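You operate a simulated robot arm through the tools that you are given. There is no shell and no other tool. Be economical: measure what you need, move in short steps, check, and stop when the job is done.

You run a simulated two-armed robot. Do the job below in one go: nothing can be reset, and whatever is moved stays where it is left.

## Task
Close the counter drawer. Then take the pitcher and put it on the shelf of the grey table. Then stack the white roll from the top of the low cabinet on top of the black roll. Keep to this order. Set down upright: pitcher.

It is judged by the outcome, as a careful person would: the job done as asked, and still so three seconds after it is handed in. It fails if anything else is knocked over, pushed out of place, dropped, spilled or broken.

## Robot
Two 7-joint arms with three-finger grippers on one trunk, on a base that drives. Base frame: it is fixed to the floor where the robot stands at the start and does not move with it; the origin is under the middle of the robot, x ahead of it, y to its left, z up; the surface under the hand at the start is at about z = 860. Lengths are in mm, angles in degrees, forces in N, time in s.
The left shoulder is at the start at [30, 124, 1008], the right one opposite. With the tool pointing down near the work surface each hand reaches from about 100 to 780 mm from the robot's upright axis, wherever it stands, measured 20 degrees to its own side. Places, roughly: counter drawer [400, -100, 700]; pitcher [-1000, 4750, 750]; roll [-1000, 6500, 750]; shelf of the grey table [-1000, 4800, 200]. Payload 2.2 kg a hand.
The tool frame of a hand sits at the grasp point between the pads (the TCP): z along the fingers, y along the line on which they close. The tips reach 28 mm beyond it. The gripper opens to 102 mm. The gripper's body begins 71 mm behind the TCP.
Orientation is that of the tool frame in the base frame, as a unit quaternion [w, x, y, z]. With the fingers straight down and closing along the base's y, the tool's x points along the base's -x, its y along +y and its z along -z.

## Interface
- The arms move only by the tool send_rows. It takes "left_series", "right_series" or both (then of equal length, played together; a hand with none holds still); each is one flat list of numbers, 7 for each row, row after row: the finger opening in mm, from 0 to 102, then the shift along the tool's x, y, z in mm, then the turn, a rotation vector about the tool's x, y, z in degrees. In form: [grip, dx, dy, dz, rx, ry, rz, grip, dx, dy, dz, rx, ry, rz, ...]. A call has 1 to 20 rows; each row shifts and turns the commanded pose from where the row before left it, along the tool's axes as they then stand. A row lasts 0.2 s, in which the tool goes at most 50 mm and 8.6 degrees; a call with a longer step from one row to the next is refused whole, and so is a gripper value outside its range. Where a pose cannot be reached the arm comes as near as it can. A force on the tool above 40 N (or 10 N above the force at the start of the call, whichever is more), or a blocked arm, ends the call early, and 0.2 s more pass. Each finger halts on what it meets, pressing with about 28 N; the grip force reading is that of the motor and also rises with nothing between the fingers. The clock runs only during rows and for 0.2 s after the last one: add rows that do not move to give the fingers time. It gives the time, the measured TCP pose, the force on the tool (base axes), the opening and the grip force at its end, in the units of the frame above (readings bear some noise), with the torque about the TCP (base axes, N m) and any sound that the robot's microphone picked up.
- Cameras (640 x 400 px; columns grow to the right, rows downward): "scene" is now at [34.6, 0.1, 1694.5]; the picture's right is [-0.25, -0.97, 0.00], its down [-0.90, 0.23, -0.37] and it looks along [0.36, -0.09, -0.93] (base axes); focal length 250 px, centre (320, 200). "left" rides on the left gripper at [72, 38, -86] in its tool frame; the picture's right is [-0.46, 0.89, 0.00], its down [-0.60, -0.32, -0.73] and it looks along [-0.65, -0.34, 0.68] (tool axes); focal length 256 px, centre (320, 200). "right" rides on the right gripper at [69, 44, -86] in its tool frame; the picture's right is [-0.53, 0.85, 0.00], its down [-0.58, -0.36, -0.73] and it looks along [-0.62, -0.39, 0.68] (tool axes); focal length 256 px, centre (320, 200). There is no depth. A picture from a camera that has moved, and an enlarged one, comes with that camera's place and axes in the base frame and with its lens. The place of the scene camera against the robot may be out by one fixed shift of up to 25 mm in any direction.
- camera(camera): a new picture of that camera. The clock stands still meanwhile.
- raise_lower(by): slides the trunk up (or, below 0, down) by that many mm; the arms and the scene camera ride with it, the base frame stays. It gives what a move gives, with no picture.
- base_move(legs): drives the robot by 1 to 6 legs, each [ahead, left, turn to the left] in mm, mm and degrees, along the robot's own axes; the way and the turn of a leg run together, so that a leg with both is an arc; at most 1500 mm and 180 degrees a leg. The arms and the cameras ride along, it lands a little off, and it stops where it bumps. It gives what a move gives.
- turn_head(pan, tilt): turns the head with the scene camera to pan (to the left, within 143 degrees either way) and tilt (down, from -29 to 69), counted from straight ahead of the robot. It gives what a move gives.
- inspect(camera, box): a new picture of the part [left, top, right, bottom] of that camera's present view, enlarged. The clock stands still meanwhile.
- finish_job(): hands the job in; it is judged then, once.

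Work in short steps. Places have to be worked out from the pictures, the camera data and where the tool is seen: move nearer, look again, correct. Check each grasp and each placing, and mend what went wrong. You have 165 turns and 138 pictures in all, those below and enlarged ones among them. Open the grippers and draw the arms clear of the work before you hand the job in, unless the task says otherwise; then end with one line.

The tools are called as name(argument=value, ...) on one line, values as JSON. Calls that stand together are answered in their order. send_rows: Moves the arms, as the interface text tells. Its arguments: {"type":"object","properties":{"left_series":{"type":"array"},"right_series":{"type":"array"}},"required":[]} The other tools are called the same way: raise_lower (by) slides the trunk up or down; base_move (legs) drives the base; turn_head (pan, tilt) turns the head that bears the scene camera; camera (camera) takes a picture; inspect (camera, box) takes an enlarged picture of a part of a camera's view; finish_job () hands the job in.

At the start:

```text
t: 0.0
left_eef_pos: [649.6, 185.8, 1014.0]
left_tool_rot: [0.0, 0.0, 1.0, 0.0]
left_force: [0.0, 0.2, 0.1]
left_moment: [-0.02, 0.0, 0.02]
left_gripper_width: 102.0
left_grasp_force: 0.0
right_eef_pos: [403.1, -286.4, 999.6]
right_tool_rot: [0.0, 0.0, 1.0, 0.0]
right_force: [-0.5, 0.4, -0.2]
right_moment: [0.03, 0.03, 0.02]
right_gripper_width: 101.9
right_grasp_force: 0.1
trunk travel left (down, up): [-250.0, 290.0]
robot x, y, heading: [0.8, 1.2, -0.3]
head pan, tilt: [-14.2, 68.0]
```

scene: 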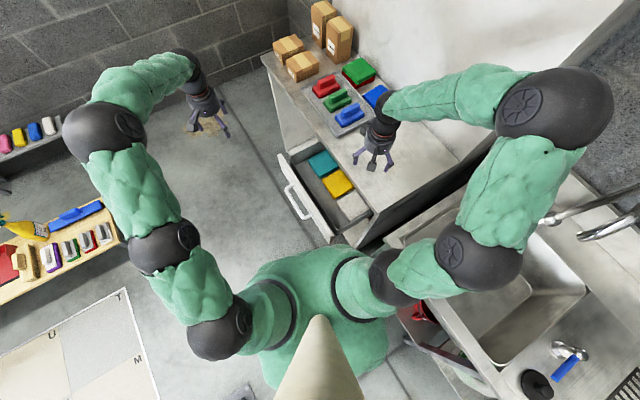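
right: 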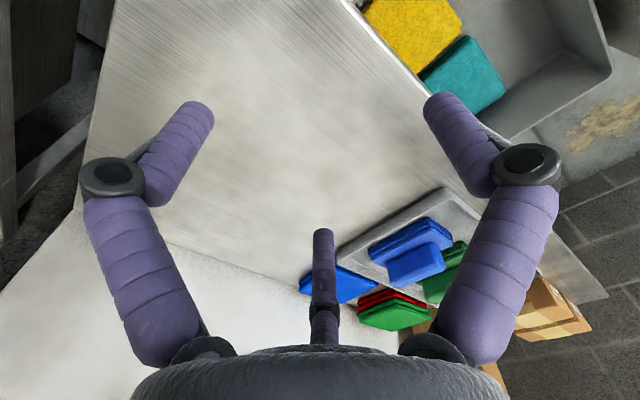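
left: 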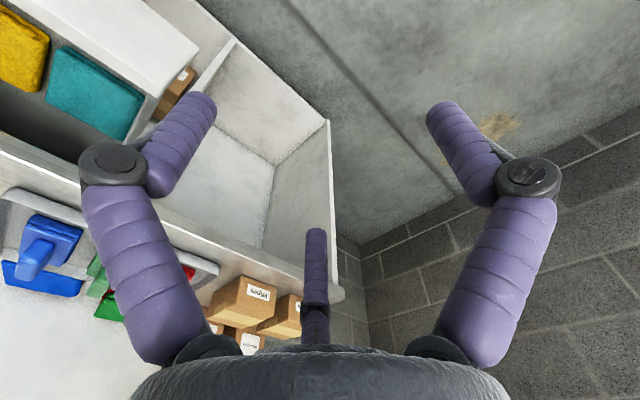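

The drawer lies open toward +y, to the right of the robot. I'll look at it enlarged before planning the push.

inspect(camera="scene", box=[220, 40, 460, 260])

turn_head(pan=-14, tilt=45)

camera(camera="scene")

```text
1.82 times, centred on (340, 150) of scene
camera zoom: at [34.6, 0.1, 1694.5], right [-0.25, -0.97, 0.0], down [-0.9, 0.23, -0.37], along [0.36, -0.09, -0.93], focal length 454 px, centre (284, 291)
```

zoom: 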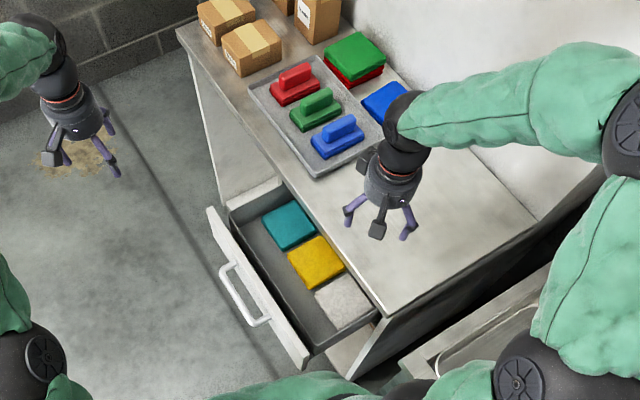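

```text
t: 0.9
left_eef_pos: [650.0, 186.4, 1013.5]
left_tool_rot: [-0.001, 0.0, 1.0, 0.001]
left_force: [-0.2, 0.8, -0.1]
left_moment: [-0.01, 0.0, -0.01]
left_gripper_width: 102.1
left_grasp_force: 0.0
right_eef_pos: [403.2, -286.1, 999.6]
right_tool_rot: [0.0, 0.0, 1.0, 0.0]
right_force: [0.1, 0.3, -0.3]
right_moment: [0.0, 0.0, -0.02]
right_gripper_width: 102.2
right_grasp_force: 0.0
trunk travel left (down, up): [-250.0, 290.0]
robot x, y, heading: [-3.9, -0.1, -0.0]
head pan, tilt: [-14.0, 45.0]
```

```text
133 pictures are left
camera scene: at [58.3, -5.6, 1722.6], right [-0.24, -0.97, 0.0], down [-0.69, 0.17, -0.71], along [0.69, -0.17, -0.71], focal length 250 px, centre (320, 200)
```

scene: 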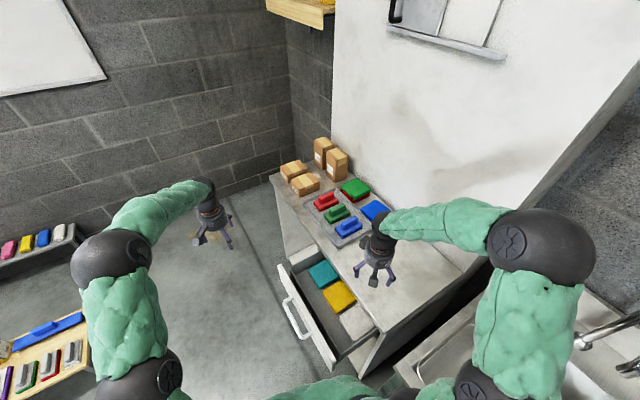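

The counter's front edge runs about 17° off x and the drawer stands about 170 mm out, its front centred near (411, -28). I'll draw the right hand back and bring the left hand, closed, to a point in front of the panel.

send_rows(left_series=[40, 45, -12, 0, 0, 0, 0, 0, 45, -16, 0, 0, 0, 0, 0, 45, -16, 0, 0, 0, 0, 0, 45, -16, 0, 0, 0, 0, 0, 45, -16, 0, 0, 0, 0, 0, 40, -16, 0, 0, 0, 0, 0, 0, 0, 45, 0, 0, 0, 0, 0, 0, 45, 0, 0, 0, 0, 0, 0, 45, 0, 0, 0], right_series=[102, 20, 0, -40, 0, 0, 0, 102, 25, 0, -40, 0, 0, 0, 102, 25, 0, -40, 0, 0, 0, 102, 30, 0, -30, 0, 0, 0, 102, 30, 0, 0, 0, 0, 0, 102, 20, 0, 0, 0, 0, 0, 102, 0, 0, 0, 0, 0, 0, 102, 0, 0, 0, 0, 0, 0, 102, 0, 0, 0, 0, 0, 0])

camera(camera="scene")

camera(camera="left")

```text
t: 2.9
left_eef_pos: [386.2, 96.0, 880.6]
left_tool_rot: [0.0, -0.001, 1.0, -0.001]
left_force: [0.2, 1.1, -0.6]
left_moment: [0.01, 0.02, -0.02]
left_gripper_width: 2.3
left_grasp_force: 27.5
right_eef_pos: [253.2, -285.7, 1150.2]
right_tool_rot: [-0.001, 0.0, 1.0, 0.0]
right_force: [0.0, 0.1, 0.7]
right_moment: [0.0, 0.0, -0.01]
right_gripper_width: 101.9
right_grasp_force: 0.0
trunk travel left (down, up): [-250.0, 290.0]
robot x, y, heading: [2.4, 3.6, 0.1]
head pan, tilt: [-14.0, 45.0]
```

```text
132 pictures are left
camera scene: at [59.7, -5.4, 1722.6], right [-0.24, -0.97, 0.0], down [-0.69, 0.17, -0.71], along [0.69, -0.17, -0.71], focal length 250 px, centre (320, 200)
```

scene: 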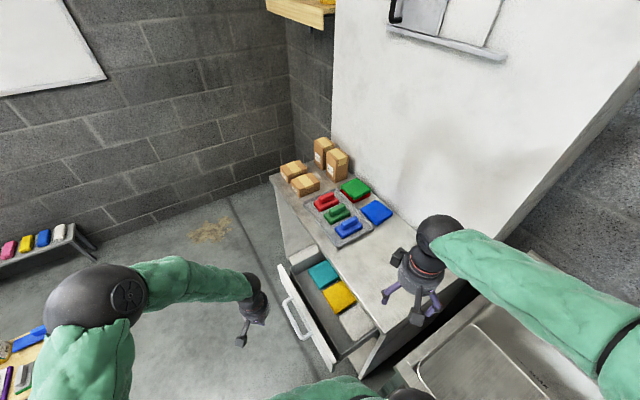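

```text
131 pictures are left
camera left: at [314.7, 133.5, 967.2], right [0.46, 0.89, 0.0], down [0.6, -0.32, 0.73], along [0.65, -0.34, -0.68], focal length 256 px, centre (320, 200)
```

left: 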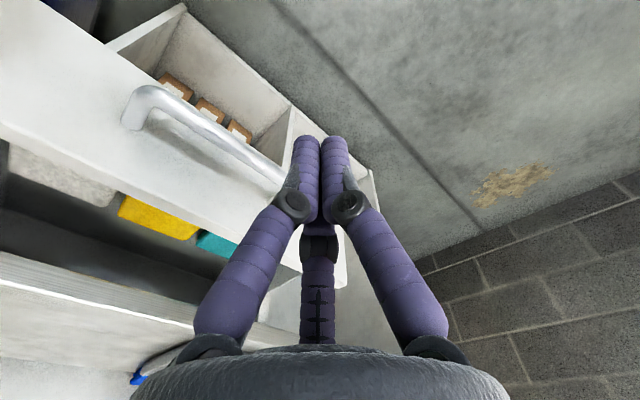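

The closed hand is in front of the panel, with the handle at about its middle. I'll lower the hand to handle height and start pushing along the drawer axis.

send_rows(left_series=[0, 0, 0, 40, 0, 0, 0, 0, 0, 0, 40, 0, 0, 0, 0, 0, 0, 25, 0, 0, 0, 0, -6, -19, 0, 0, 0, 0, 0, -6, -19, 0, 0, 0, 0, 0, -6, -19, 0, 0, 0, 0, 0, -6, -19, 0, 0, 0, 0, 0, -6, -19, 0, 0, 0, 0])

camera(camera="scene")

camera(camera="left")

```text
t: 4.7
left_eef_pos: [413.4, -2.1, 773.9]
left_tool_rot: [0.0, -0.001, 1.0, 0.0]
left_force: [0.0, 0.1, 1.0]
left_moment: [-0.01, -0.01, -0.01]
left_gripper_width: 2.0
left_grasp_force: 27.9
right_eef_pos: [253.0, -286.0, 1149.7]
right_tool_rot: [0.0, 0.001, 1.0, 0.0]
right_force: [-0.3, -0.2, 0.1]
right_moment: [0.02, 0.03, -0.01]
right_gripper_width: 102.0
right_grasp_force: 0.1
trunk travel left (down, up): [-250.0, 290.0]
robot x, y, heading: [-0.6, -0.7, -0.1]
head pan, tilt: [-14.0, 45.0]
```

```text
130 pictures are left
camera scene: at [58.5, -6.5, 1722.6], right [-0.24, -0.97, 0.0], down [-0.69, 0.17, -0.71], along [0.69, -0.17, -0.71], focal length 250 px, centre (320, 200)
```

scene: 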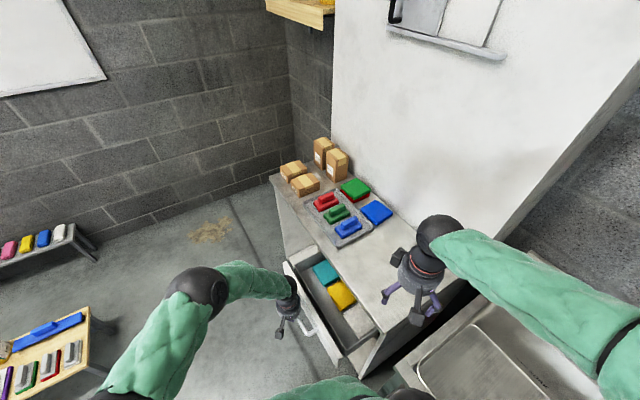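

```text
129 pictures are left
camera left: at [341.3, 37.3, 860.3], right [0.46, 0.89, 0.0], down [0.6, -0.32, 0.73], along [0.65, -0.34, -0.68], focal length 256 px, centre (320, 200)
```

left: 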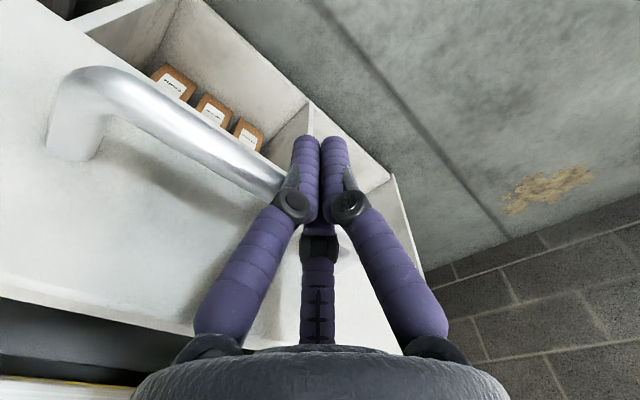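

The fingers are almost on the handle. I keep pushing along the drawer axis.

send_rows(left_series=[0, 8, -18, 0, 0, 0, 0, 0, 6, -19, 0, 0, 0, 0, 0, -6, -19, 0, 0, 0, 0, 0, -6, -19, 0, 0, 0, 0, 0, -6, -19, 0, 0, 0, 0, 0, -6, -19, 0, 0, 0, 0])

camera(camera="scene")

camera(camera="left")

```text
t: 6.1
left_eef_pos: [426.0, -115.3, 770.9]
left_tool_rot: [0.0, 0.0, 1.0, 0.0]
left_force: [-0.9, -0.3, 0.3]
left_moment: [0.04, 0.01, 0.01]
left_gripper_width: 2.3
left_grasp_force: 28.5
right_eef_pos: [254.1, -286.2, 1149.0]
right_tool_rot: [0.001, -0.001, 1.0, 0.0]
right_force: [0.3, -0.4, 0.2]
right_moment: [-0.01, 0.0, -0.02]
right_gripper_width: 102.0
right_grasp_force: 0.0
trunk travel left (down, up): [-250.0, 290.0]
robot x, y, heading: [4.1, -1.7, -0.3]
head pan, tilt: [-14.0, 45.0]
```

```text
128 pictures are left
camera scene: at [58.6, -6.4, 1722.6], right [-0.24, -0.97, 0.0], down [-0.69, 0.17, -0.71], along [0.69, -0.17, -0.71], focal length 250 px, centre (320, 200)
```

scene: 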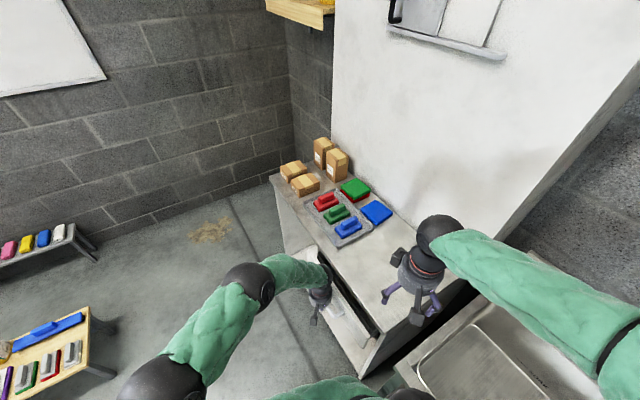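

```text
127 pictures are left
camera left: at [354.0, -77.2, 858.4], right [0.47, 0.89, 0.0], down [0.6, -0.32, 0.73], along [0.65, -0.34, -0.68], focal length 256 px, centre (320, 200)
```

left: 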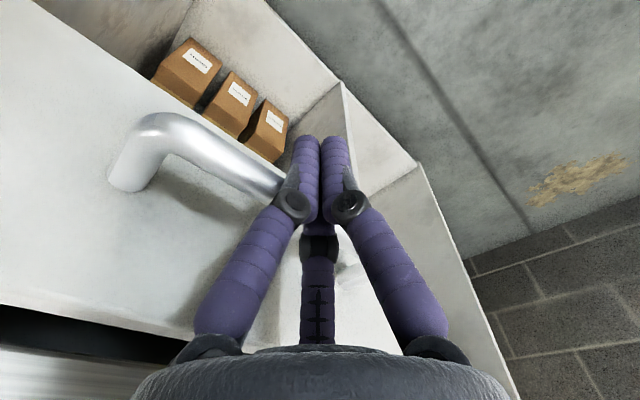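

The drawer is nearly shut. The gripper body could clip the counter edge, so I back off a little and turn the hand about 73° so that its thin side faces the counter.

send_rows(left_series=[0, 10, 35, 0, 0, 0, 0, 0, 0, 0, 0, 0, 0, 8, 0, 0, 0, 0, 0, 0, 8, 0, 0, 0, 0, 0, 0, 8, 0, 0, 0, 0, 0, 0, 8, 0, 0, 0, 0, 0, 0, 8, 0, 0, 0, 0, 0, 0, 8, 0, 0, 0, 0, 0, 0, 8, 0, 0, 0, 0, 0, 0, 8, 0, 0, 0, 0, 0, 0, 8])

camera(camera="left")

inspect(camera="scene", box=[220, 180, 420, 400])

```text
t: 8.3
left_eef_pos: [415.0, -78.3, 773.9]
left_tool_rot: [-0.001, 0.589, 0.808, 0.0]
left_force: [0.5, -0.2, 0.7]
left_moment: [0.03, -0.01, 0.0]
left_gripper_width: 2.1
left_grasp_force: 28.6
right_eef_pos: [253.6, -285.6, 1149.9]
right_tool_rot: [0.0, 0.0, 1.0, 0.0]
right_force: [0.4, -0.2, 0.2]
right_moment: [0.0, 0.04, 0.02]
right_gripper_width: 102.1
right_grasp_force: 0.0
trunk travel left (down, up): [-250.0, 290.0]
robot x, y, heading: [-0.4, -1.9, 0.2]
head pan, tilt: [-14.0, 45.0]
```

```text
126 pictures are left
camera left: at [429.8, 2.4, 859.9], right [0.99, -0.17, 0.0], down [-0.12, -0.67, 0.73], along [-0.13, -0.72, -0.68], focal length 256 px, centre (320, 200)
```

left: 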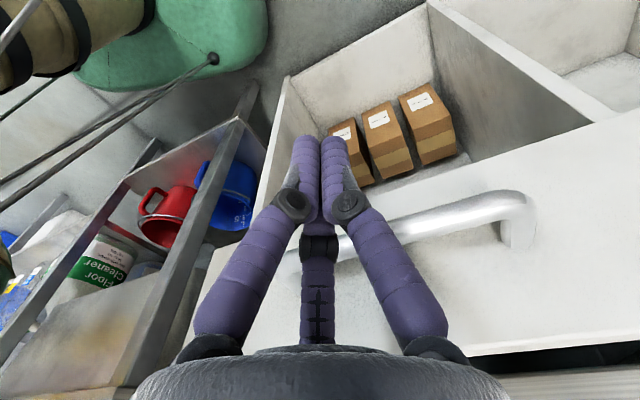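

```text
1.82 times, centred on (320, 290) of scene
camera zoom: at [58.2, -5.7, 1722.6], right [-0.24, -0.97, 0.0], down [-0.69, 0.17, -0.71], along [0.69, -0.17, -0.71], focal length 454 px, centre (320, 36)
```

zoom: 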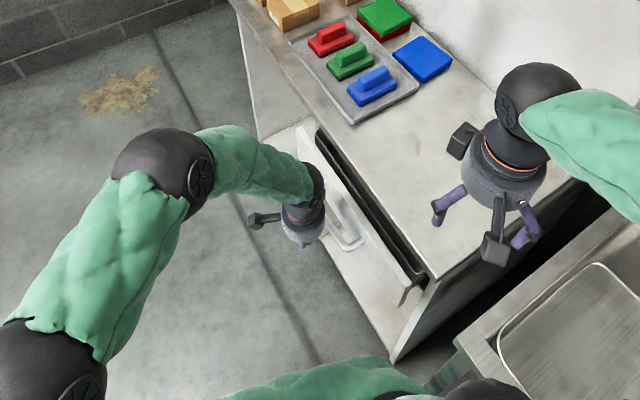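

The hand is turned and there is still a gap of a few centimetres. I shift a little toward the handle's middle and push straight in until it stops.

send_rows(left_series=[0, 0, 25, 0, 0, 0, 0, 0, -25, 0, 0, 0, 0, 0, 0, -20, 0, 0, 0, 0, 0, 0, -15, 0, 0, 0, 0, 0, 0, -15, 0, 0, 0, 0, 0, 0, -12, 0, 0, 0, 0, 0, 0, -12, 0, 0, 0, 0, 0, 0, -12, 0, 0, 0, 0, 0])

inspect(camera="scene", box=[220, 180, 420, 400])

```text
t: 9.8
left_eef_pos: [463.6, -149.9, 771.0]
left_tool_rot: [-0.01, 0.586, 0.81, 0.003]
left_force: [-2.5, 15.6, 7.4]
left_moment: [-0.73, -0.1, 0.16]
left_gripper_width: 2.2
left_grasp_force: 28.1
right_eef_pos: [253.0, -285.2, 1149.2]
right_tool_rot: [0.0, -0.002, 1.0, 0.0]
right_force: [-0.2, -0.8, 0.5]
right_moment: [0.06, -0.01, -0.02]
right_gripper_width: 102.2
right_grasp_force: 0.0
trunk travel left (down, up): [-250.0, 290.0]
robot x, y, heading: [2.7, 3.3, -0.1]
head pan, tilt: [-14.0, 45.0]
stopped in row 7 (left hand): the force on the tool passed its limit at 48 N (the readings are from after the stop); the commanded pose is now the measured one
```

```text
1.82 times, centred on (320, 290) of scene
camera zoom: at [57.9, -5.5, 1722.7], right [-0.24, -0.97, 0.0], down [-0.69, 0.17, -0.71], along [0.69, -0.17, -0.71], focal length 454 px, centre (320, 36)
```

zoom: 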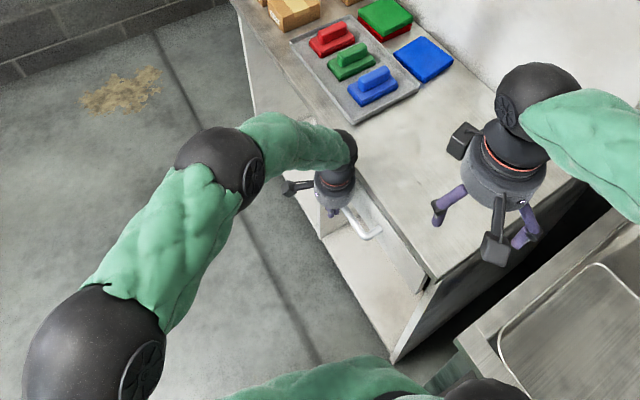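

The push ended with 48 N and the drawer looks flush. I back the hand off and check the gap.

send_rows(left_series=[0, 25, 0, 0, 0, 0, 0, 0, 45, 0, 0, 0, 0, 0, 0, 45, 0, 0, 0, 0, 0, 0, 45, 0, 0, 0, 0, 0])

inspect(camera="scene", box=[260, 200, 420, 360])

camera(camera="left")

```text
t: 10.8
left_eef_pos: [414.6, 1.2, 772.8]
left_tool_rot: [-0.006, 0.587, 0.81, 0.001]
left_force: [0.1, -0.5, -0.1]
left_moment: [-0.03, 0.01, 0.03]
left_gripper_width: 2.3
left_grasp_force: 28.2
right_eef_pos: [252.6, -284.9, 1149.0]
right_tool_rot: [0.0, -0.001, 1.0, 0.001]
right_force: [0.5, -0.4, -0.2]
right_moment: [-0.01, 0.0, -0.01]
right_gripper_width: 102.1
right_grasp_force: 0.1
trunk travel left (down, up): [-250.0, 290.0]
robot x, y, heading: [-0.3, 0.6, 0.2]
head pan, tilt: [-14.0, 45.0]
```

```text
2.50 times, centred on (340, 280) of scene
camera zoom: at [57.8, -4.0, 1722.7], right [-0.24, -0.97, 0.0], down [-0.69, 0.17, -0.71], along [0.69, -0.17, -0.71], focal length 624 px, centre (270, 0)
```

zoom: 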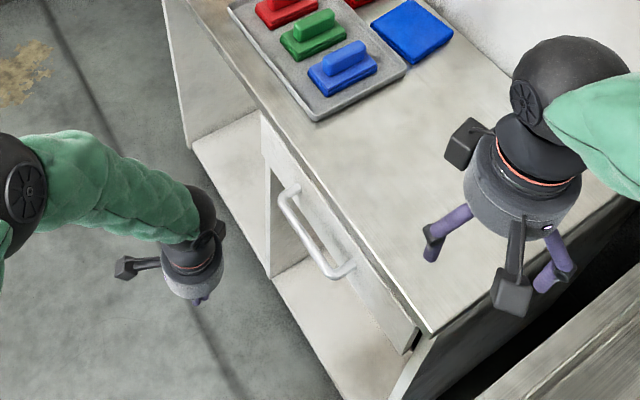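

```text
122 pictures are left
camera left: at [429.0, 79.9, 859.3], right [0.99, -0.17, -0.01], down [-0.11, -0.68, 0.72], along [-0.13, -0.71, -0.69], focal length 256 px, centre (320, 200)
```

left: 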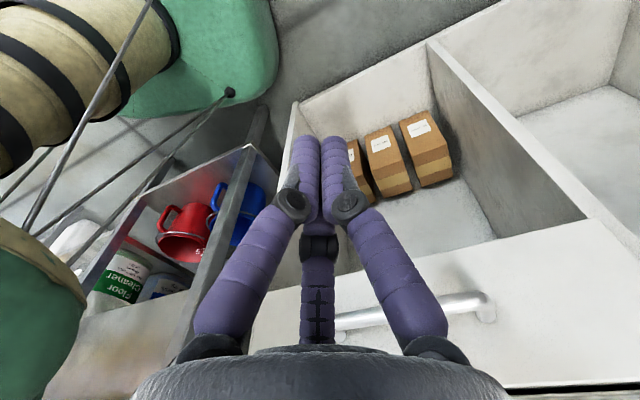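

It is not clear whether the front is fully flush, since a dark line shows at its top and at its right end. I raise the hand to look down at the gap.

send_rows(left_series=[0, 0, 0, -45, 0, 0, 0, 0, 0, 0, -45, 0, 0, 0, 0, 0, 0, -45, 0, 0, 0, 0, 0, 0, -45, 0, 0, 0, 0, 0, 0, -30, 0, 0, 0])

camera(camera="left")

inspect(camera="scene", box=[310, 230, 390, 300])

```text
t: 12.0
left_eef_pos: [418.4, -1.2, 981.0]
left_tool_rot: [-0.007, 0.587, 0.809, 0.002]
left_force: [0.7, 0.6, -0.3]
left_moment: [-0.02, 0.0, -0.02]
left_gripper_width: 2.1
left_grasp_force: 27.7
right_eef_pos: [253.0, -285.6, 1150.0]
right_tool_rot: [0.0, 0.0, 1.0, -0.001]
right_force: [-1.2, 0.1, -0.3]
right_moment: [-0.01, -0.03, 0.02]
right_gripper_width: 102.0
right_grasp_force: 0.2
trunk travel left (down, up): [-250.0, 290.0]
robot x, y, heading: [1.5, 0.3, 0.1]
head pan, tilt: [-14.0, 45.0]
```

```text
121 pictures are left
camera left: at [433.3, 79.5, 1067.5], right [0.99, -0.17, -0.01], down [-0.11, -0.68, 0.72], along [-0.13, -0.71, -0.69], focal length 256 px, centre (320, 200)
```

left: 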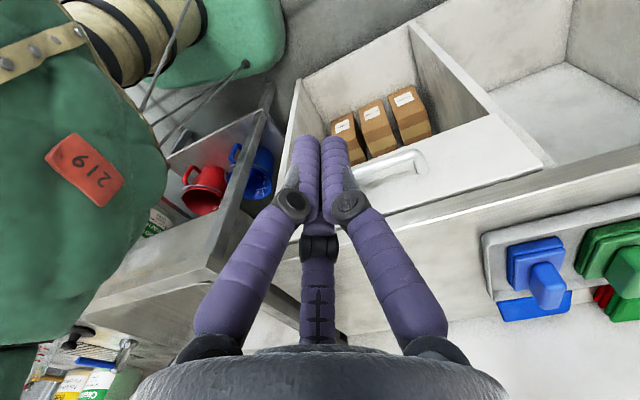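

```text
5.71 times, centred on (350, 265) of scene
camera zoom: at [57.7, -5.1, 1722.6], right [-0.24, -0.97, 0.0], down [-0.69, 0.17, -0.71], along [0.69, -0.17, -0.71], focal length 1428 px, centre (149, -171)
```

zoom: 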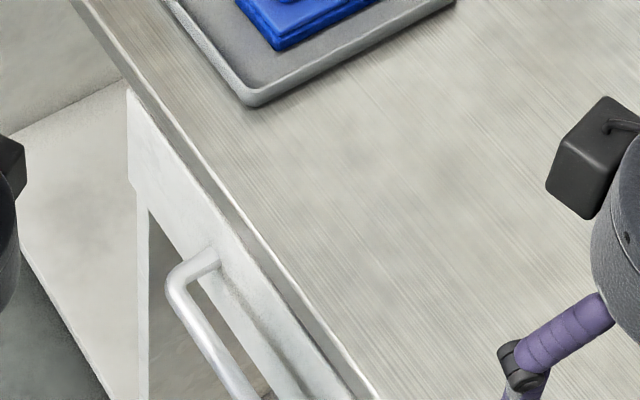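

I enlarge the left camera's view along the front edge.

inspect(camera="left", box=[340, 100, 560, 240])

inspect(camera="scene", box=[335, 285, 395, 345])

```text
2.86 times, centred on (450, 170) of left
camera zoom: at [433.3, 79.5, 1067.5], right [0.99, -0.17, -0.01], down [-0.11, -0.68, 0.72], along [-0.13, -0.71, -0.69], focal length 731 px, centre (-51, 286)
```

zoom: 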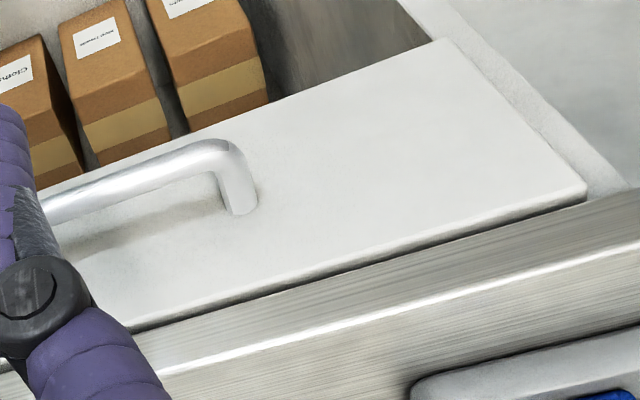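

```text
6.67 times, centred on (365, 315) of scene
camera zoom: at [57.7, -5.1, 1722.6], right [-0.24, -0.97, 0.0], down [-0.69, 0.17, -0.71], along [0.69, -0.17, -0.71], focal length 1665 px, centre (20, -567)
```

zoom: 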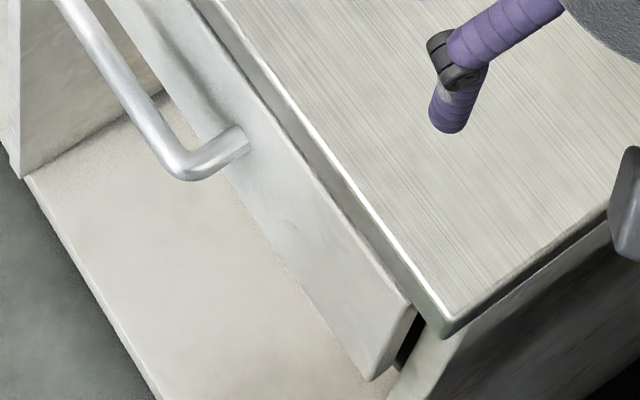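

A gap of one or two centimetres seems to remain. The last push may have ended with the gripper body on the counter lip. I push again with the hand higher, so the body clears the counter top and the fingers meet the front panel itself.

send_rows(left_series=[0, 0, 0, 45, 0, 0, 0, 0, 0, 0, 45, 0, 0, 0, 0, 0, 0, 45, 0, 0, 0, 0, 0, 0, 40, 0, 0, 0, 0, -45, 0, 0, 0, 0, 0, 0, -45, 0, 0, 0, 0, 0, 0, -35, 0, 0, 0, 0, 0, 0, -10, 0, 0, 0, 0, 0, 0, -8, 0, 0, 0, 0, 0, 0, -8, 0, 0, 0, 0, 0, 0, -8, 0, 0, 0, 0, 0, 0, -8, 0, 0, 0, 0, 0, 0, -8, 0, 0, 0, 0, 0, 0, -8, 0, 0, 0, 0, 0])

camera(camera="left")

inspect(camera="scene", box=[290, 225, 410, 345])

```text
t: 15.0
left_eef_pos: [473.5, -175.5, 805.1]
left_tool_rot: [-0.007, 0.587, 0.809, 0.002]
left_force: [-0.4, -0.9, 0.0]
left_moment: [0.0, 0.01, 0.0]
left_gripper_width: 2.1
left_grasp_force: 28.4
right_eef_pos: [254.8, -285.9, 1150.6]
right_tool_rot: [0.001, -0.001, 1.0, 0.0]
right_force: [-0.2, 0.1, 0.0]
right_moment: [-0.01, -0.02, -0.01]
right_gripper_width: 101.9
right_grasp_force: 0.1
trunk travel left (down, up): [-250.0, 290.0]
robot x, y, heading: [0.4, -0.1, 0.3]
head pan, tilt: [-14.0, 45.0]
```

```text
117 pictures are left
camera left: at [488.7, -94.3, 892.9], right [0.99, -0.17, -0.01], down [-0.11, -0.68, 0.72], along [-0.13, -0.71, -0.69], focal length 256 px, centre (320, 200)
```

left: 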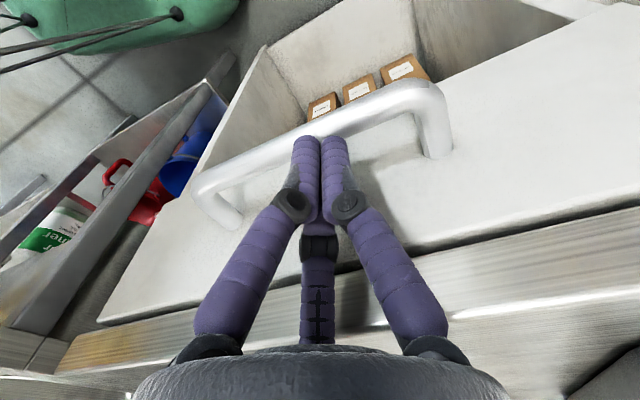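

```text
3.33 times, centred on (350, 285) of scene
camera zoom: at [58.3, -5.6, 1722.6], right [-0.24, -0.97, 0.0], down [-0.69, 0.17, -0.71], along [0.69, -0.17, -0.71], focal length 833 px, centre (220, -83)
```

zoom: 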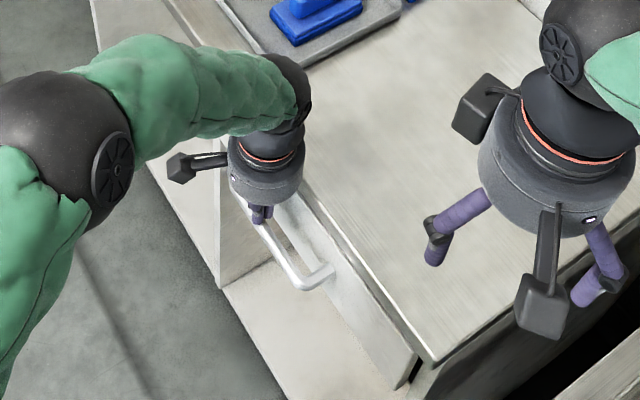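

The fingers are above the bar with no contact yet. I keep pushing in small steps.

send_rows(left_series=[0, -8, 0, 0, 0, 0, 0, 0, -8, 0, 0, 0, 0, 0, 0, -8, 0, 0, 0, 0, 0, 0, -8, 0, 0, 0, 0, 0, 0, -8, 0, 0, 0, 0, 0, 0, -8, 0, 0, 0, 0, 0])

camera(camera="left")

inspect(camera="scene", box=[290, 225, 410, 345])

```text
t: 15.7
left_eef_pos: [475.0, -180.2, 806.1]
left_tool_rot: [-0.015, 0.586, 0.81, 0.005]
left_force: [-7.1, 23.4, 14.9]
left_moment: [-1.83, -0.01, -0.19]
left_gripper_width: 2.1
left_grasp_force: 27.9
right_eef_pos: [253.4, -283.0, 1151.1]
right_tool_rot: [0.002, -0.003, 1.0, 0.0]
right_force: [-0.6, -0.3, 0.7]
right_moment: [0.04, -0.06, -0.03]
right_gripper_width: 101.8
right_grasp_force: 0.1
trunk travel left (down, up): [-250.0, 290.0]
robot x, y, heading: [-0.4, 0.9, 0.2]
head pan, tilt: [-14.0, 45.0]
stopped in row 3 (left hand): the force on the tool passed its limit at 51 N (the readings are from after the stop); the commanded pose is now the measured one
```

```text
115 pictures are left
camera left: at [491.3, -102.3, 894.4], right [0.99, -0.16, -0.02], down [-0.1, -0.69, 0.72], along [-0.13, -0.7, -0.7], focal length 256 px, centre (320, 200)
```

left: 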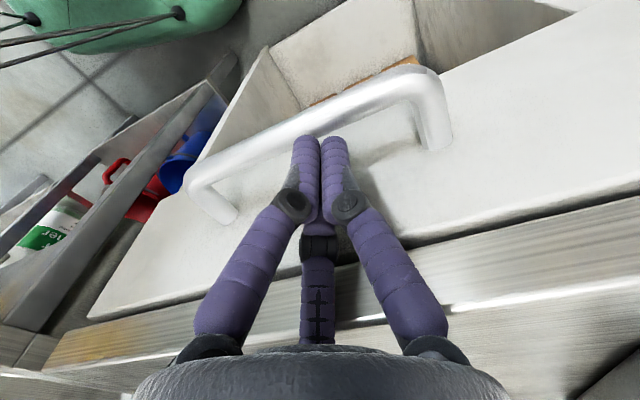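

```text
3.33 times, centred on (350, 285) of scene
camera zoom: at [55.0, -2.8, 1723.0], right [-0.24, -0.97, 0.0], down [-0.69, 0.17, -0.71], along [0.69, -0.17, -0.71], focal length 833 px, centre (220, -83)
```

zoom: 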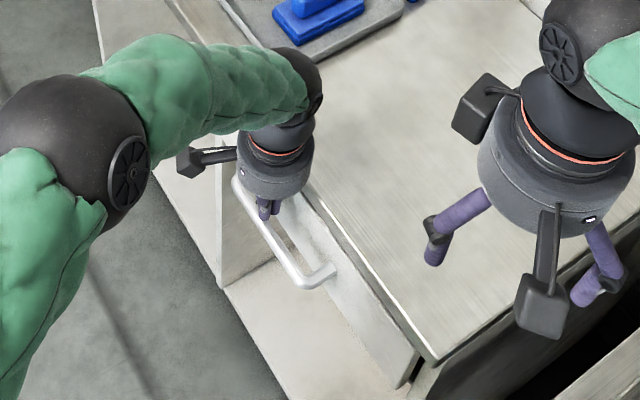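

The torque shows contact near z≈850, so it was the gripper body that met the counter lip. I back off, tilt the fingers forward about 48°, and push with the tips on the panel above the bar.

send_rows(left_series=[0, 40, 0, 0, 0, 0, 0, 0, 45, 0, 0, 0, 0, 0, 0, 15, 0, -6, 0, 0, 0, 0, 0, 0, 0, 0, -8, 0, 0, 0, 0, 0, 0, -8, 0, 0, 0, 0, 0, 0, -8, 0, 0, 0, 0, 0, 0, -8, 0, 0, 0, 0, 0, 0, -8, 0, 0, 0, 0, 0, 0, -8, 0, 0, -20, 0, 22, 0, 0, 0, 0, -13, 0, 15, 0, 0, 0, 0, -7, 0, 8, 0, 0, 0])

camera(camera="left")

inspect(camera="scene", box=[290, 225, 410, 345])

```text
t: 18.3
left_eef_pos: [473.9, -146.1, 809.2]
left_tool_rot: [0.293, 0.546, 0.757, -0.209]
left_force: [0.6, -0.7, 0.1]
left_moment: [0.02, -0.01, 0.01]
left_gripper_width: 2.1
left_grasp_force: 28.2
left hand out of reach, approached as far as the arm can: row 7
right_eef_pos: [254.6, -282.9, 1149.5]
right_tool_rot: [0.0, -0.002, 1.0, 0.001]
right_force: [0.2, 0.2, 0.8]
right_moment: [0.03, 0.0, -0.01]
right_gripper_width: 102.1
right_grasp_force: 0.1
trunk travel left (down, up): [-250.0, 290.0]
robot x, y, heading: [3.2, 0.9, 0.1]
head pan, tilt: [-14.0, 45.0]
```

```text
113 pictures are left
camera left: at [475.3, -27.9, 824.0], right [0.95, -0.05, 0.31], down [-0.32, -0.06, 0.95], along [-0.03, -1.0, -0.07], focal length 256 px, centre (320, 200)
```

left: 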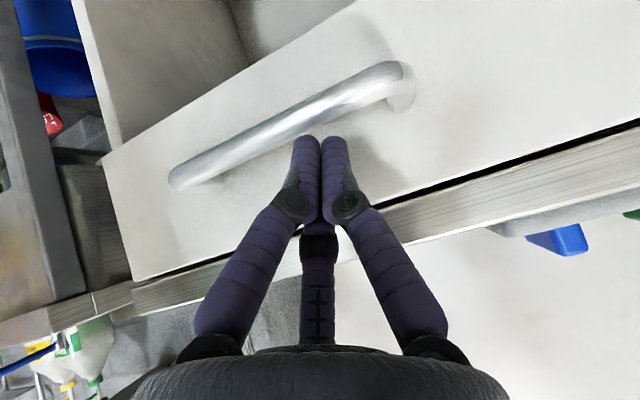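

```text
3.33 times, centred on (350, 285) of scene
camera zoom: at [58.1, -5.2, 1722.6], right [-0.24, -0.97, 0.0], down [-0.69, 0.17, -0.71], along [0.69, -0.17, -0.71], focal length 833 px, centre (220, -83)
```

zoom: 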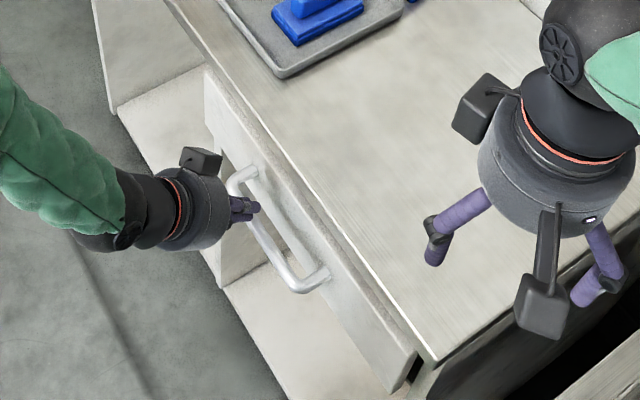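

The tilt is right: the fingers point at the panel above the bar and the body is outside. I push in small steps until the drawer stops.

send_rows(left_series=[0, -5.4, 0, 6, 0, 0, 0, 0, -5.4, 0, 6, 0, 0, 0, 0, -5.4, 0, 6, 0, 0, 0, 0, -5.4, 0, 6, 0, 0, 0, 0, -5.4, 0, 6, 0, 0, 0, 0, -5.4, 0, 6, 0, 0, 0, 0, -5.4, 0, 6, 0, 0, 0, 0, -5.4, 0, 6, 0, 0, 0])

camera(camera="left")

inspect(camera="scene", box=[290, 225, 410, 345])

```text
t: 19.6
left_eef_pos: [483.4, -180.2, 799.3]
left_tool_rot: [0.285, 0.545, 0.76, -0.207]
left_force: [-4.9, 18.4, 6.6]
left_moment: [-0.04, 0.02, -0.03]
left_gripper_width: 1.9
left_grasp_force: 28.0
right_eef_pos: [253.1, -282.6, 1149.9]
right_tool_rot: [0.0, -0.003, 1.0, 0.001]
right_force: [-0.1, 0.3, -0.8]
right_moment: [0.05, 0.0, 0.0]
right_gripper_width: 102.1
right_grasp_force: 0.1
trunk travel left (down, up): [-250.0, 290.0]
robot x, y, heading: [2.8, -2.5, 0.4]
head pan, tilt: [-14.0, 45.0]
stopped in row 6 (left hand): the force on the tool passed its limit at 49 N (the readings are from after the stop); the commanded pose is now the measured one
```

```text
111 pictures are left
camera left: at [485.4, -62.0, 816.2], right [0.95, -0.05, 0.3], down [-0.31, -0.07, 0.95], along [-0.02, -1.0, -0.08], focal length 256 px, centre (320, 200)
```

left: 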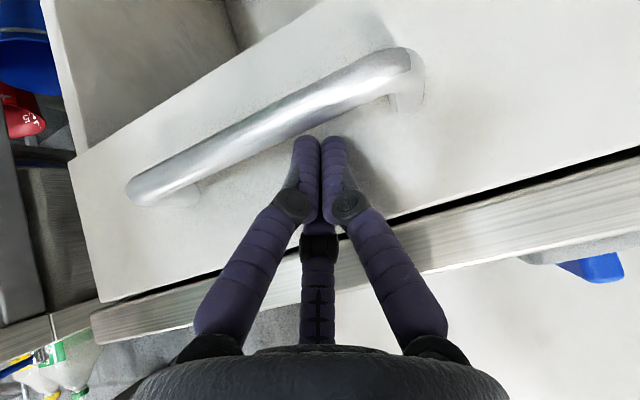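

```text
3.33 times, centred on (350, 285) of scene
camera zoom: at [57.2, -3.5, 1722.7], right [-0.24, -0.97, 0.0], down [-0.69, 0.17, -0.71], along [0.69, -0.17, -0.71], focal length 833 px, centre (220, -83)
```

zoom: 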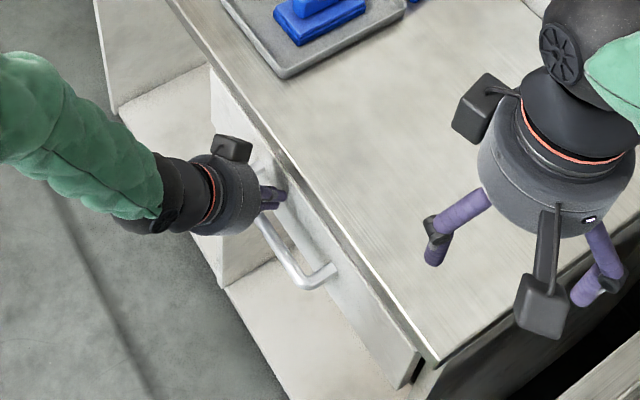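

The tips met solid resistance of 49 N at the panel, and the front now sits slightly behind the lip. I back off and check the gap again.

send_rows(left_series=[0, 27, 0, -30, 0, 0, 0, 0, 30, 0, -33, 0, 0, 0, 0, 30, 0, -33, 0, 0, 0, 0, 30, 0, -33, 0, 0, 0])

inspect(camera="scene", box=[335, 285, 395, 345])

camera(camera="left")

```text
t: 20.6
left_eef_pos: [430.9, -18.4, 818.6]
left_tool_rot: [0.288, 0.546, 0.759, -0.208]
left_force: [0.6, 0.0, 0.1]
left_moment: [-0.03, 0.01, -0.05]
left_gripper_width: 2.0
left_grasp_force: 28.4
right_eef_pos: [253.1, -281.5, 1150.8]
right_tool_rot: [0.0, -0.003, 1.0, -0.001]
right_force: [-0.3, 0.6, 0.1]
right_moment: [-0.05, 0.0, 0.01]
right_gripper_width: 102.2
right_grasp_force: 0.1
trunk travel left (down, up): [-250.0, 290.0]
robot x, y, heading: [1.5, 0.2, 0.2]
head pan, tilt: [-14.0, 45.0]
```

```text
6.67 times, centred on (365, 315) of scene
camera zoom: at [57.5, -2.5, 1722.7], right [-0.24, -0.97, 0.0], down [-0.69, 0.17, -0.71], along [0.69, -0.17, -0.71], focal length 1665 px, centre (20, -567)
```

zoom: 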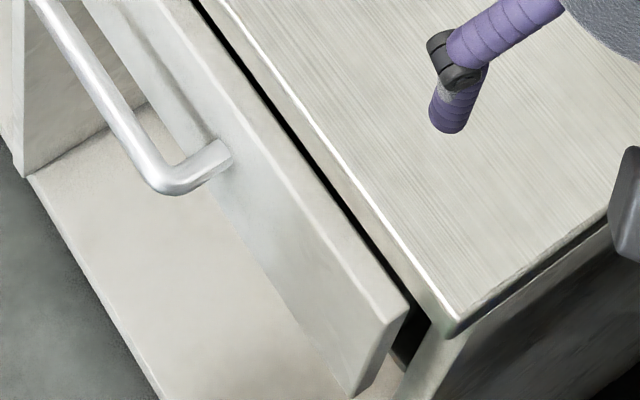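

```text
108 pictures are left
camera left: at [433.3, 99.2, 834.7], right [0.95, -0.05, 0.31], down [-0.31, -0.07, 0.95], along [-0.03, -1.0, -0.08], focal length 256 px, centre (320, 200)
```

left: 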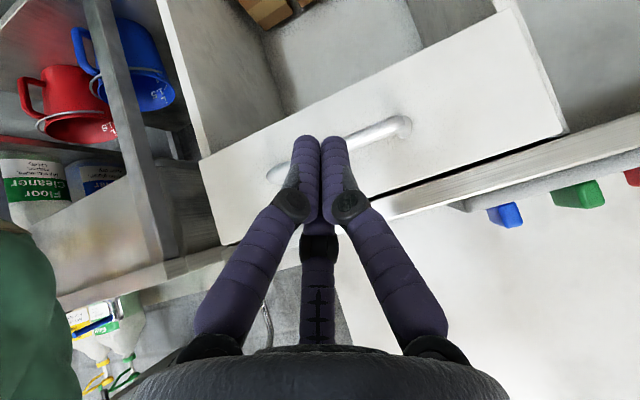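

Backing off pulled the drawer partly open again, since the tips had sunk to 799 and caught the handle bar. I repeat with level motion at z≈818, staying above the bar, and then retreat gently, slightly upward.

send_rows(left_series=[0, -30, 0, 26.6, 0, 0, 0, 0, -30, 0, 26.6, 0, 0, 0, 0, -22, 0, 20, 0, 0, 0, 0, -7.5, 0, 6.6, 0, 0, 0, 0, -6, 0, 5.3, 0, 0, 0, 0, -6, 0, 5.3, 0, 0, 0, 0, -6, 0, 5.3, 0, 0, 0, 0, -6, 0, 5.3, 0, 0, 0, 0, -6, 0, 5.3, 0, 0, 0, 0, -6, 0, 5.3, 0, 0, 0, 0, -6, 0, 5.3, 0, 0, 0, 0, -6, 0, 5.3, 0, 0, 0])

inspect(camera="scene", box=[290, 225, 410, 345])

```text
t: 23.1
left_eef_pos: [483.6, -180.0, 815.6]
left_tool_rot: [0.282, 0.543, 0.764, -0.206]
left_force: [-5.9, 22.8, 6.5]
left_moment: [0.05, -0.02, -0.04]
left_gripper_width: 2.1
left_grasp_force: 27.8
right_eef_pos: [254.6, -280.7, 1149.9]
right_tool_rot: [0.001, -0.004, 1.0, 0.0]
right_force: [-0.1, -0.3, 0.5]
right_moment: [0.03, 0.02, -0.03]
right_gripper_width: 102.0
right_grasp_force: 0.1
trunk travel left (down, up): [-250.0, 290.0]
robot x, y, heading: [-2.5, -1.9, 0.2]
head pan, tilt: [-14.0, 45.0]
stopped in row 12 (left hand): the force on the tool passed its limit at 50 N (the readings are from after the stop); the commanded pose is now the measured one
```

```text
3.33 times, centred on (350, 285) of scene
camera zoom: at [56.8, -2.1, 1722.7], right [-0.23, -0.97, 0.0], down [-0.69, 0.17, -0.71], along [0.69, -0.17, -0.71], focal length 833 px, centre (220, -83)
```

zoom: 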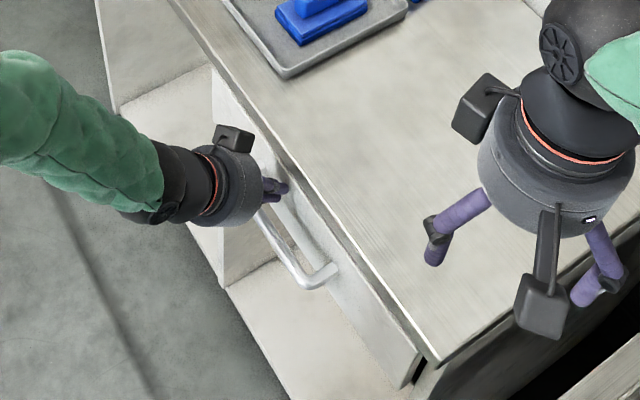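

The drawer is against its stop again at the same place. I release slowly, then check.

send_rows(left_series=[0, 1.5, 0, -1.3, 0, 0, 0, 0, 1.5, 0, -1.3, 0, 0, 0, 0, 2, 0, -2, 0, 0, 0, 0, 1, 0, -5, 0, 0, 0, 0, 2, 0, -6, 0, 0, 0])

inspect(camera="scene", box=[290, 225, 410, 345])

camera(camera="left")

```text
t: 24.3
left_eef_pos: [482.1, -167.6, 823.0]
left_tool_rot: [0.284, 0.544, 0.762, -0.206]
left_force: [-0.3, 0.4, -1.4]
left_moment: [-0.03, 0.03, 0.02]
left_gripper_width: 2.1
left_grasp_force: 28.2
right_eef_pos: [254.7, -280.9, 1149.3]
right_tool_rot: [0.001, -0.004, 1.0, 0.0]
right_force: [-0.4, 0.6, 0.4]
right_moment: [-0.03, -0.02, 0.0]
right_gripper_width: 101.6
right_grasp_force: 0.2
trunk travel left (down, up): [-250.0, 290.0]
robot x, y, heading: [0.6, 1.8, 0.4]
head pan, tilt: [-14.0, 45.0]
```

```text
3.33 times, centred on (350, 285) of scene
camera zoom: at [57.9, -3.1, 1722.6], right [-0.24, -0.97, 0.0], down [-0.69, 0.17, -0.71], along [0.69, -0.17, -0.71], focal length 833 px, centre (220, -83)
```

zoom: 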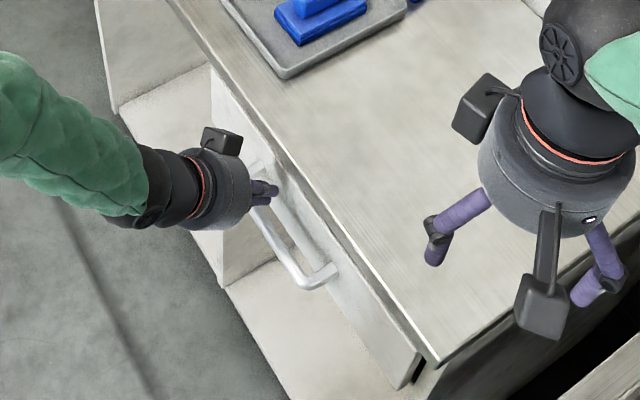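

```text
105 pictures are left
camera left: at [482.7, -49.1, 840.1], right [0.95, -0.05, 0.3], down [-0.3, -0.08, 0.95], along [-0.02, -1.0, -0.09], focal length 256 px, centre (320, 200)
```

left: 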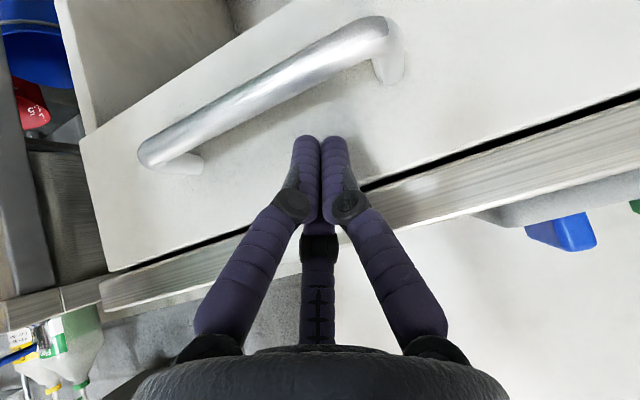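

The drawer stays shut and the tips are clearly above the bar. I withdraw level and check once more.

send_rows(left_series=[0, 7, 0, -7.5, 0, 0, 0, 0, 10, 0, -10, 0, 0, 0, 0, 10, 0, -10, 0, 0, 0, 0, 20, 0, -20, 0, 0, 0, 0, 30, 0, -28, 0, 0, 0, 0, 30, 0, -28, 0, 0, 0])

inspect(camera="scene", box=[290, 225, 410, 345])

camera(camera="left")

```text
t: 25.7
left_eef_pos: [432.0, -25.1, 829.0]
left_tool_rot: [0.285, 0.544, 0.762, -0.206]
left_force: [-0.6, 0.9, -0.8]
left_moment: [0.01, -0.03, 0.0]
left_gripper_width: 2.5
left_grasp_force: 27.6
right_eef_pos: [254.8, -280.5, 1150.0]
right_tool_rot: [0.0, -0.003, 1.0, -0.001]
right_force: [-0.7, 0.6, -0.3]
right_moment: [-0.01, 0.0, 0.0]
right_gripper_width: 102.0
right_grasp_force: 0.0
trunk travel left (down, up): [-250.0, 290.0]
robot x, y, heading: [2.3, 2.5, 0.2]
head pan, tilt: [-14.0, 45.0]
```

```text
3.33 times, centred on (350, 285) of scene
camera zoom: at [57.3, -1.9, 1722.7], right [-0.24, -0.97, 0.0], down [-0.69, 0.17, -0.71], along [0.69, -0.17, -0.71], focal length 833 px, centre (220, -83)
```

zoom: 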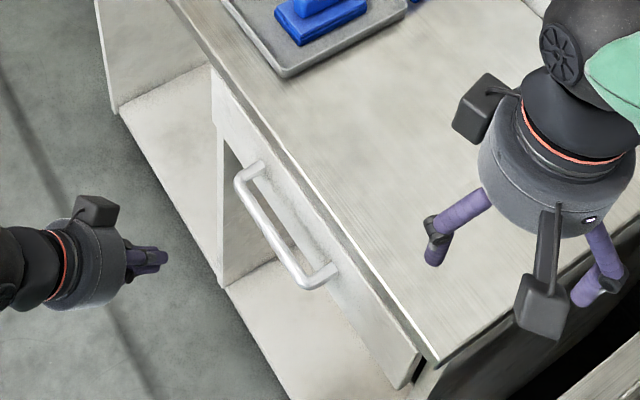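

```text
103 pictures are left
camera left: at [433.4, 92.8, 846.3], right [0.95, -0.05, 0.3], down [-0.3, -0.08, 0.95], along [-0.02, -1.0, -0.09], focal length 256 px, centre (320, 200)
```

left: 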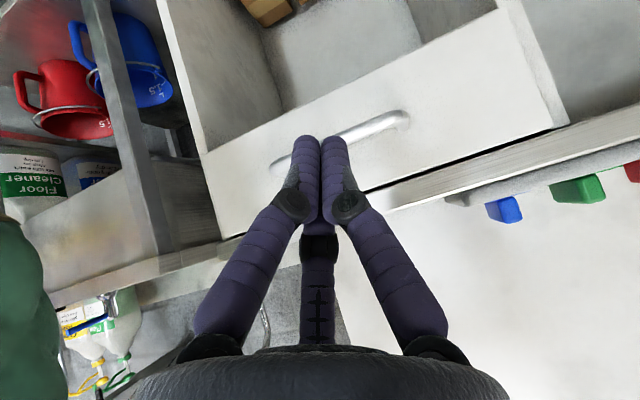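

The drawer is closed against its stop. Next I straighten and raise the left hand, then look to the left along the way to the pitcher.

send_rows(left_series=[0, 0, 0, -40, 0, 8, 0, 20, 0, 0, -30, 0, 8, 0, 40, 0, 0, -30, 0, 8, 0, 60, 0, 0, -30, 0, 8, 0, 80, 0, 0, -30, 0, 8, 0, 102, 0, 0, -30, 0, 8, 0, 102, 0, 0, 0, 0, 0, -8, 102, 0, 0, 0, 0, 0, -8, 102, 0, 0, 0, 0, 0, -8, 102, 0, 0, 0, 0, 0, -8, 102, 0, 0, 0, 0, 0, -8, 102, 0, 0, 0, 0, 0, -8, 102, 0, 0, 0, 0, 0, -8, 102, 0, 0, 0, 0, 0, -8, 102, 0, 0, 0, 0, 0, -8])

turn_head(pan=90, tilt=25)

camera(camera="scene")

```text
t: 28.9
left_eef_pos: [417.4, 39.9, 989.6]
left_tool_rot: [-0.001, -0.013, 0.999, 0.035]
left_force: [-0.3, 0.0, -0.4]
left_moment: [0.0, 0.0, 0.01]
left_gripper_width: 102.1
left_grasp_force: 0.1
left hand out of reach, approached as far as the arm can: row 3
right_eef_pos: [255.3, -282.5, 1150.5]
right_tool_rot: [0.0, -0.004, 1.0, 0.001]
right_force: [0.2, -0.4, 0.2]
right_moment: [0.02, -0.02, -0.05]
right_gripper_width: 102.0
right_grasp_force: 0.0
trunk travel left (down, up): [-250.0, 290.0]
robot x, y, heading: [-0.1, -0.3, 0.4]
head pan, tilt: [-14.0, 45.0]
```

```text
t: 30.7
left_eef_pos: [416.2, 41.2, 989.4]
left_tool_rot: [-0.002, -0.011, 0.999, 0.034]
left_force: [1.2, 0.6, -0.2]
left_moment: [0.05, -0.02, -0.02]
left_gripper_width: 102.0
left_grasp_force: 0.0
right_eef_pos: [255.3, -281.1, 1148.6]
right_tool_rot: [-0.001, -0.004, 1.0, 0.0]
right_force: [0.3, -0.4, 0.2]
right_moment: [-0.02, -0.04, -0.02]
right_gripper_width: 102.0
right_grasp_force: 0.1
trunk travel left (down, up): [-250.0, 290.0]
robot x, y, heading: [-0.2, 0.4, 0.2]
head pan, tilt: [90.0, 25.0]
```

```text
102 pictures are left
camera scene: at [-21.8, 108.2, 1753.2], right [1.0, 0.01, 0.0], down [0.0, -0.42, -0.91], along [-0.01, 0.91, -0.42], focal length 250 px, centre (320, 200)
```

scene: 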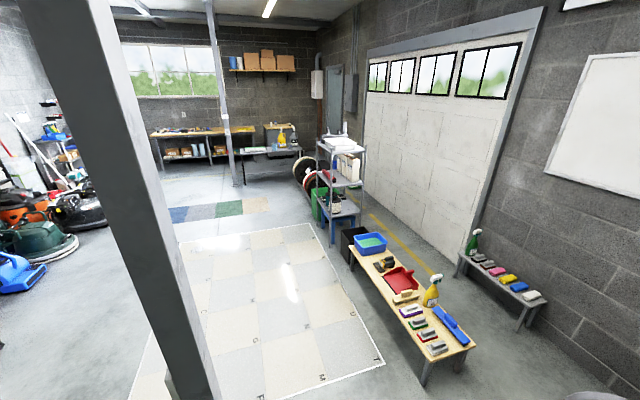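

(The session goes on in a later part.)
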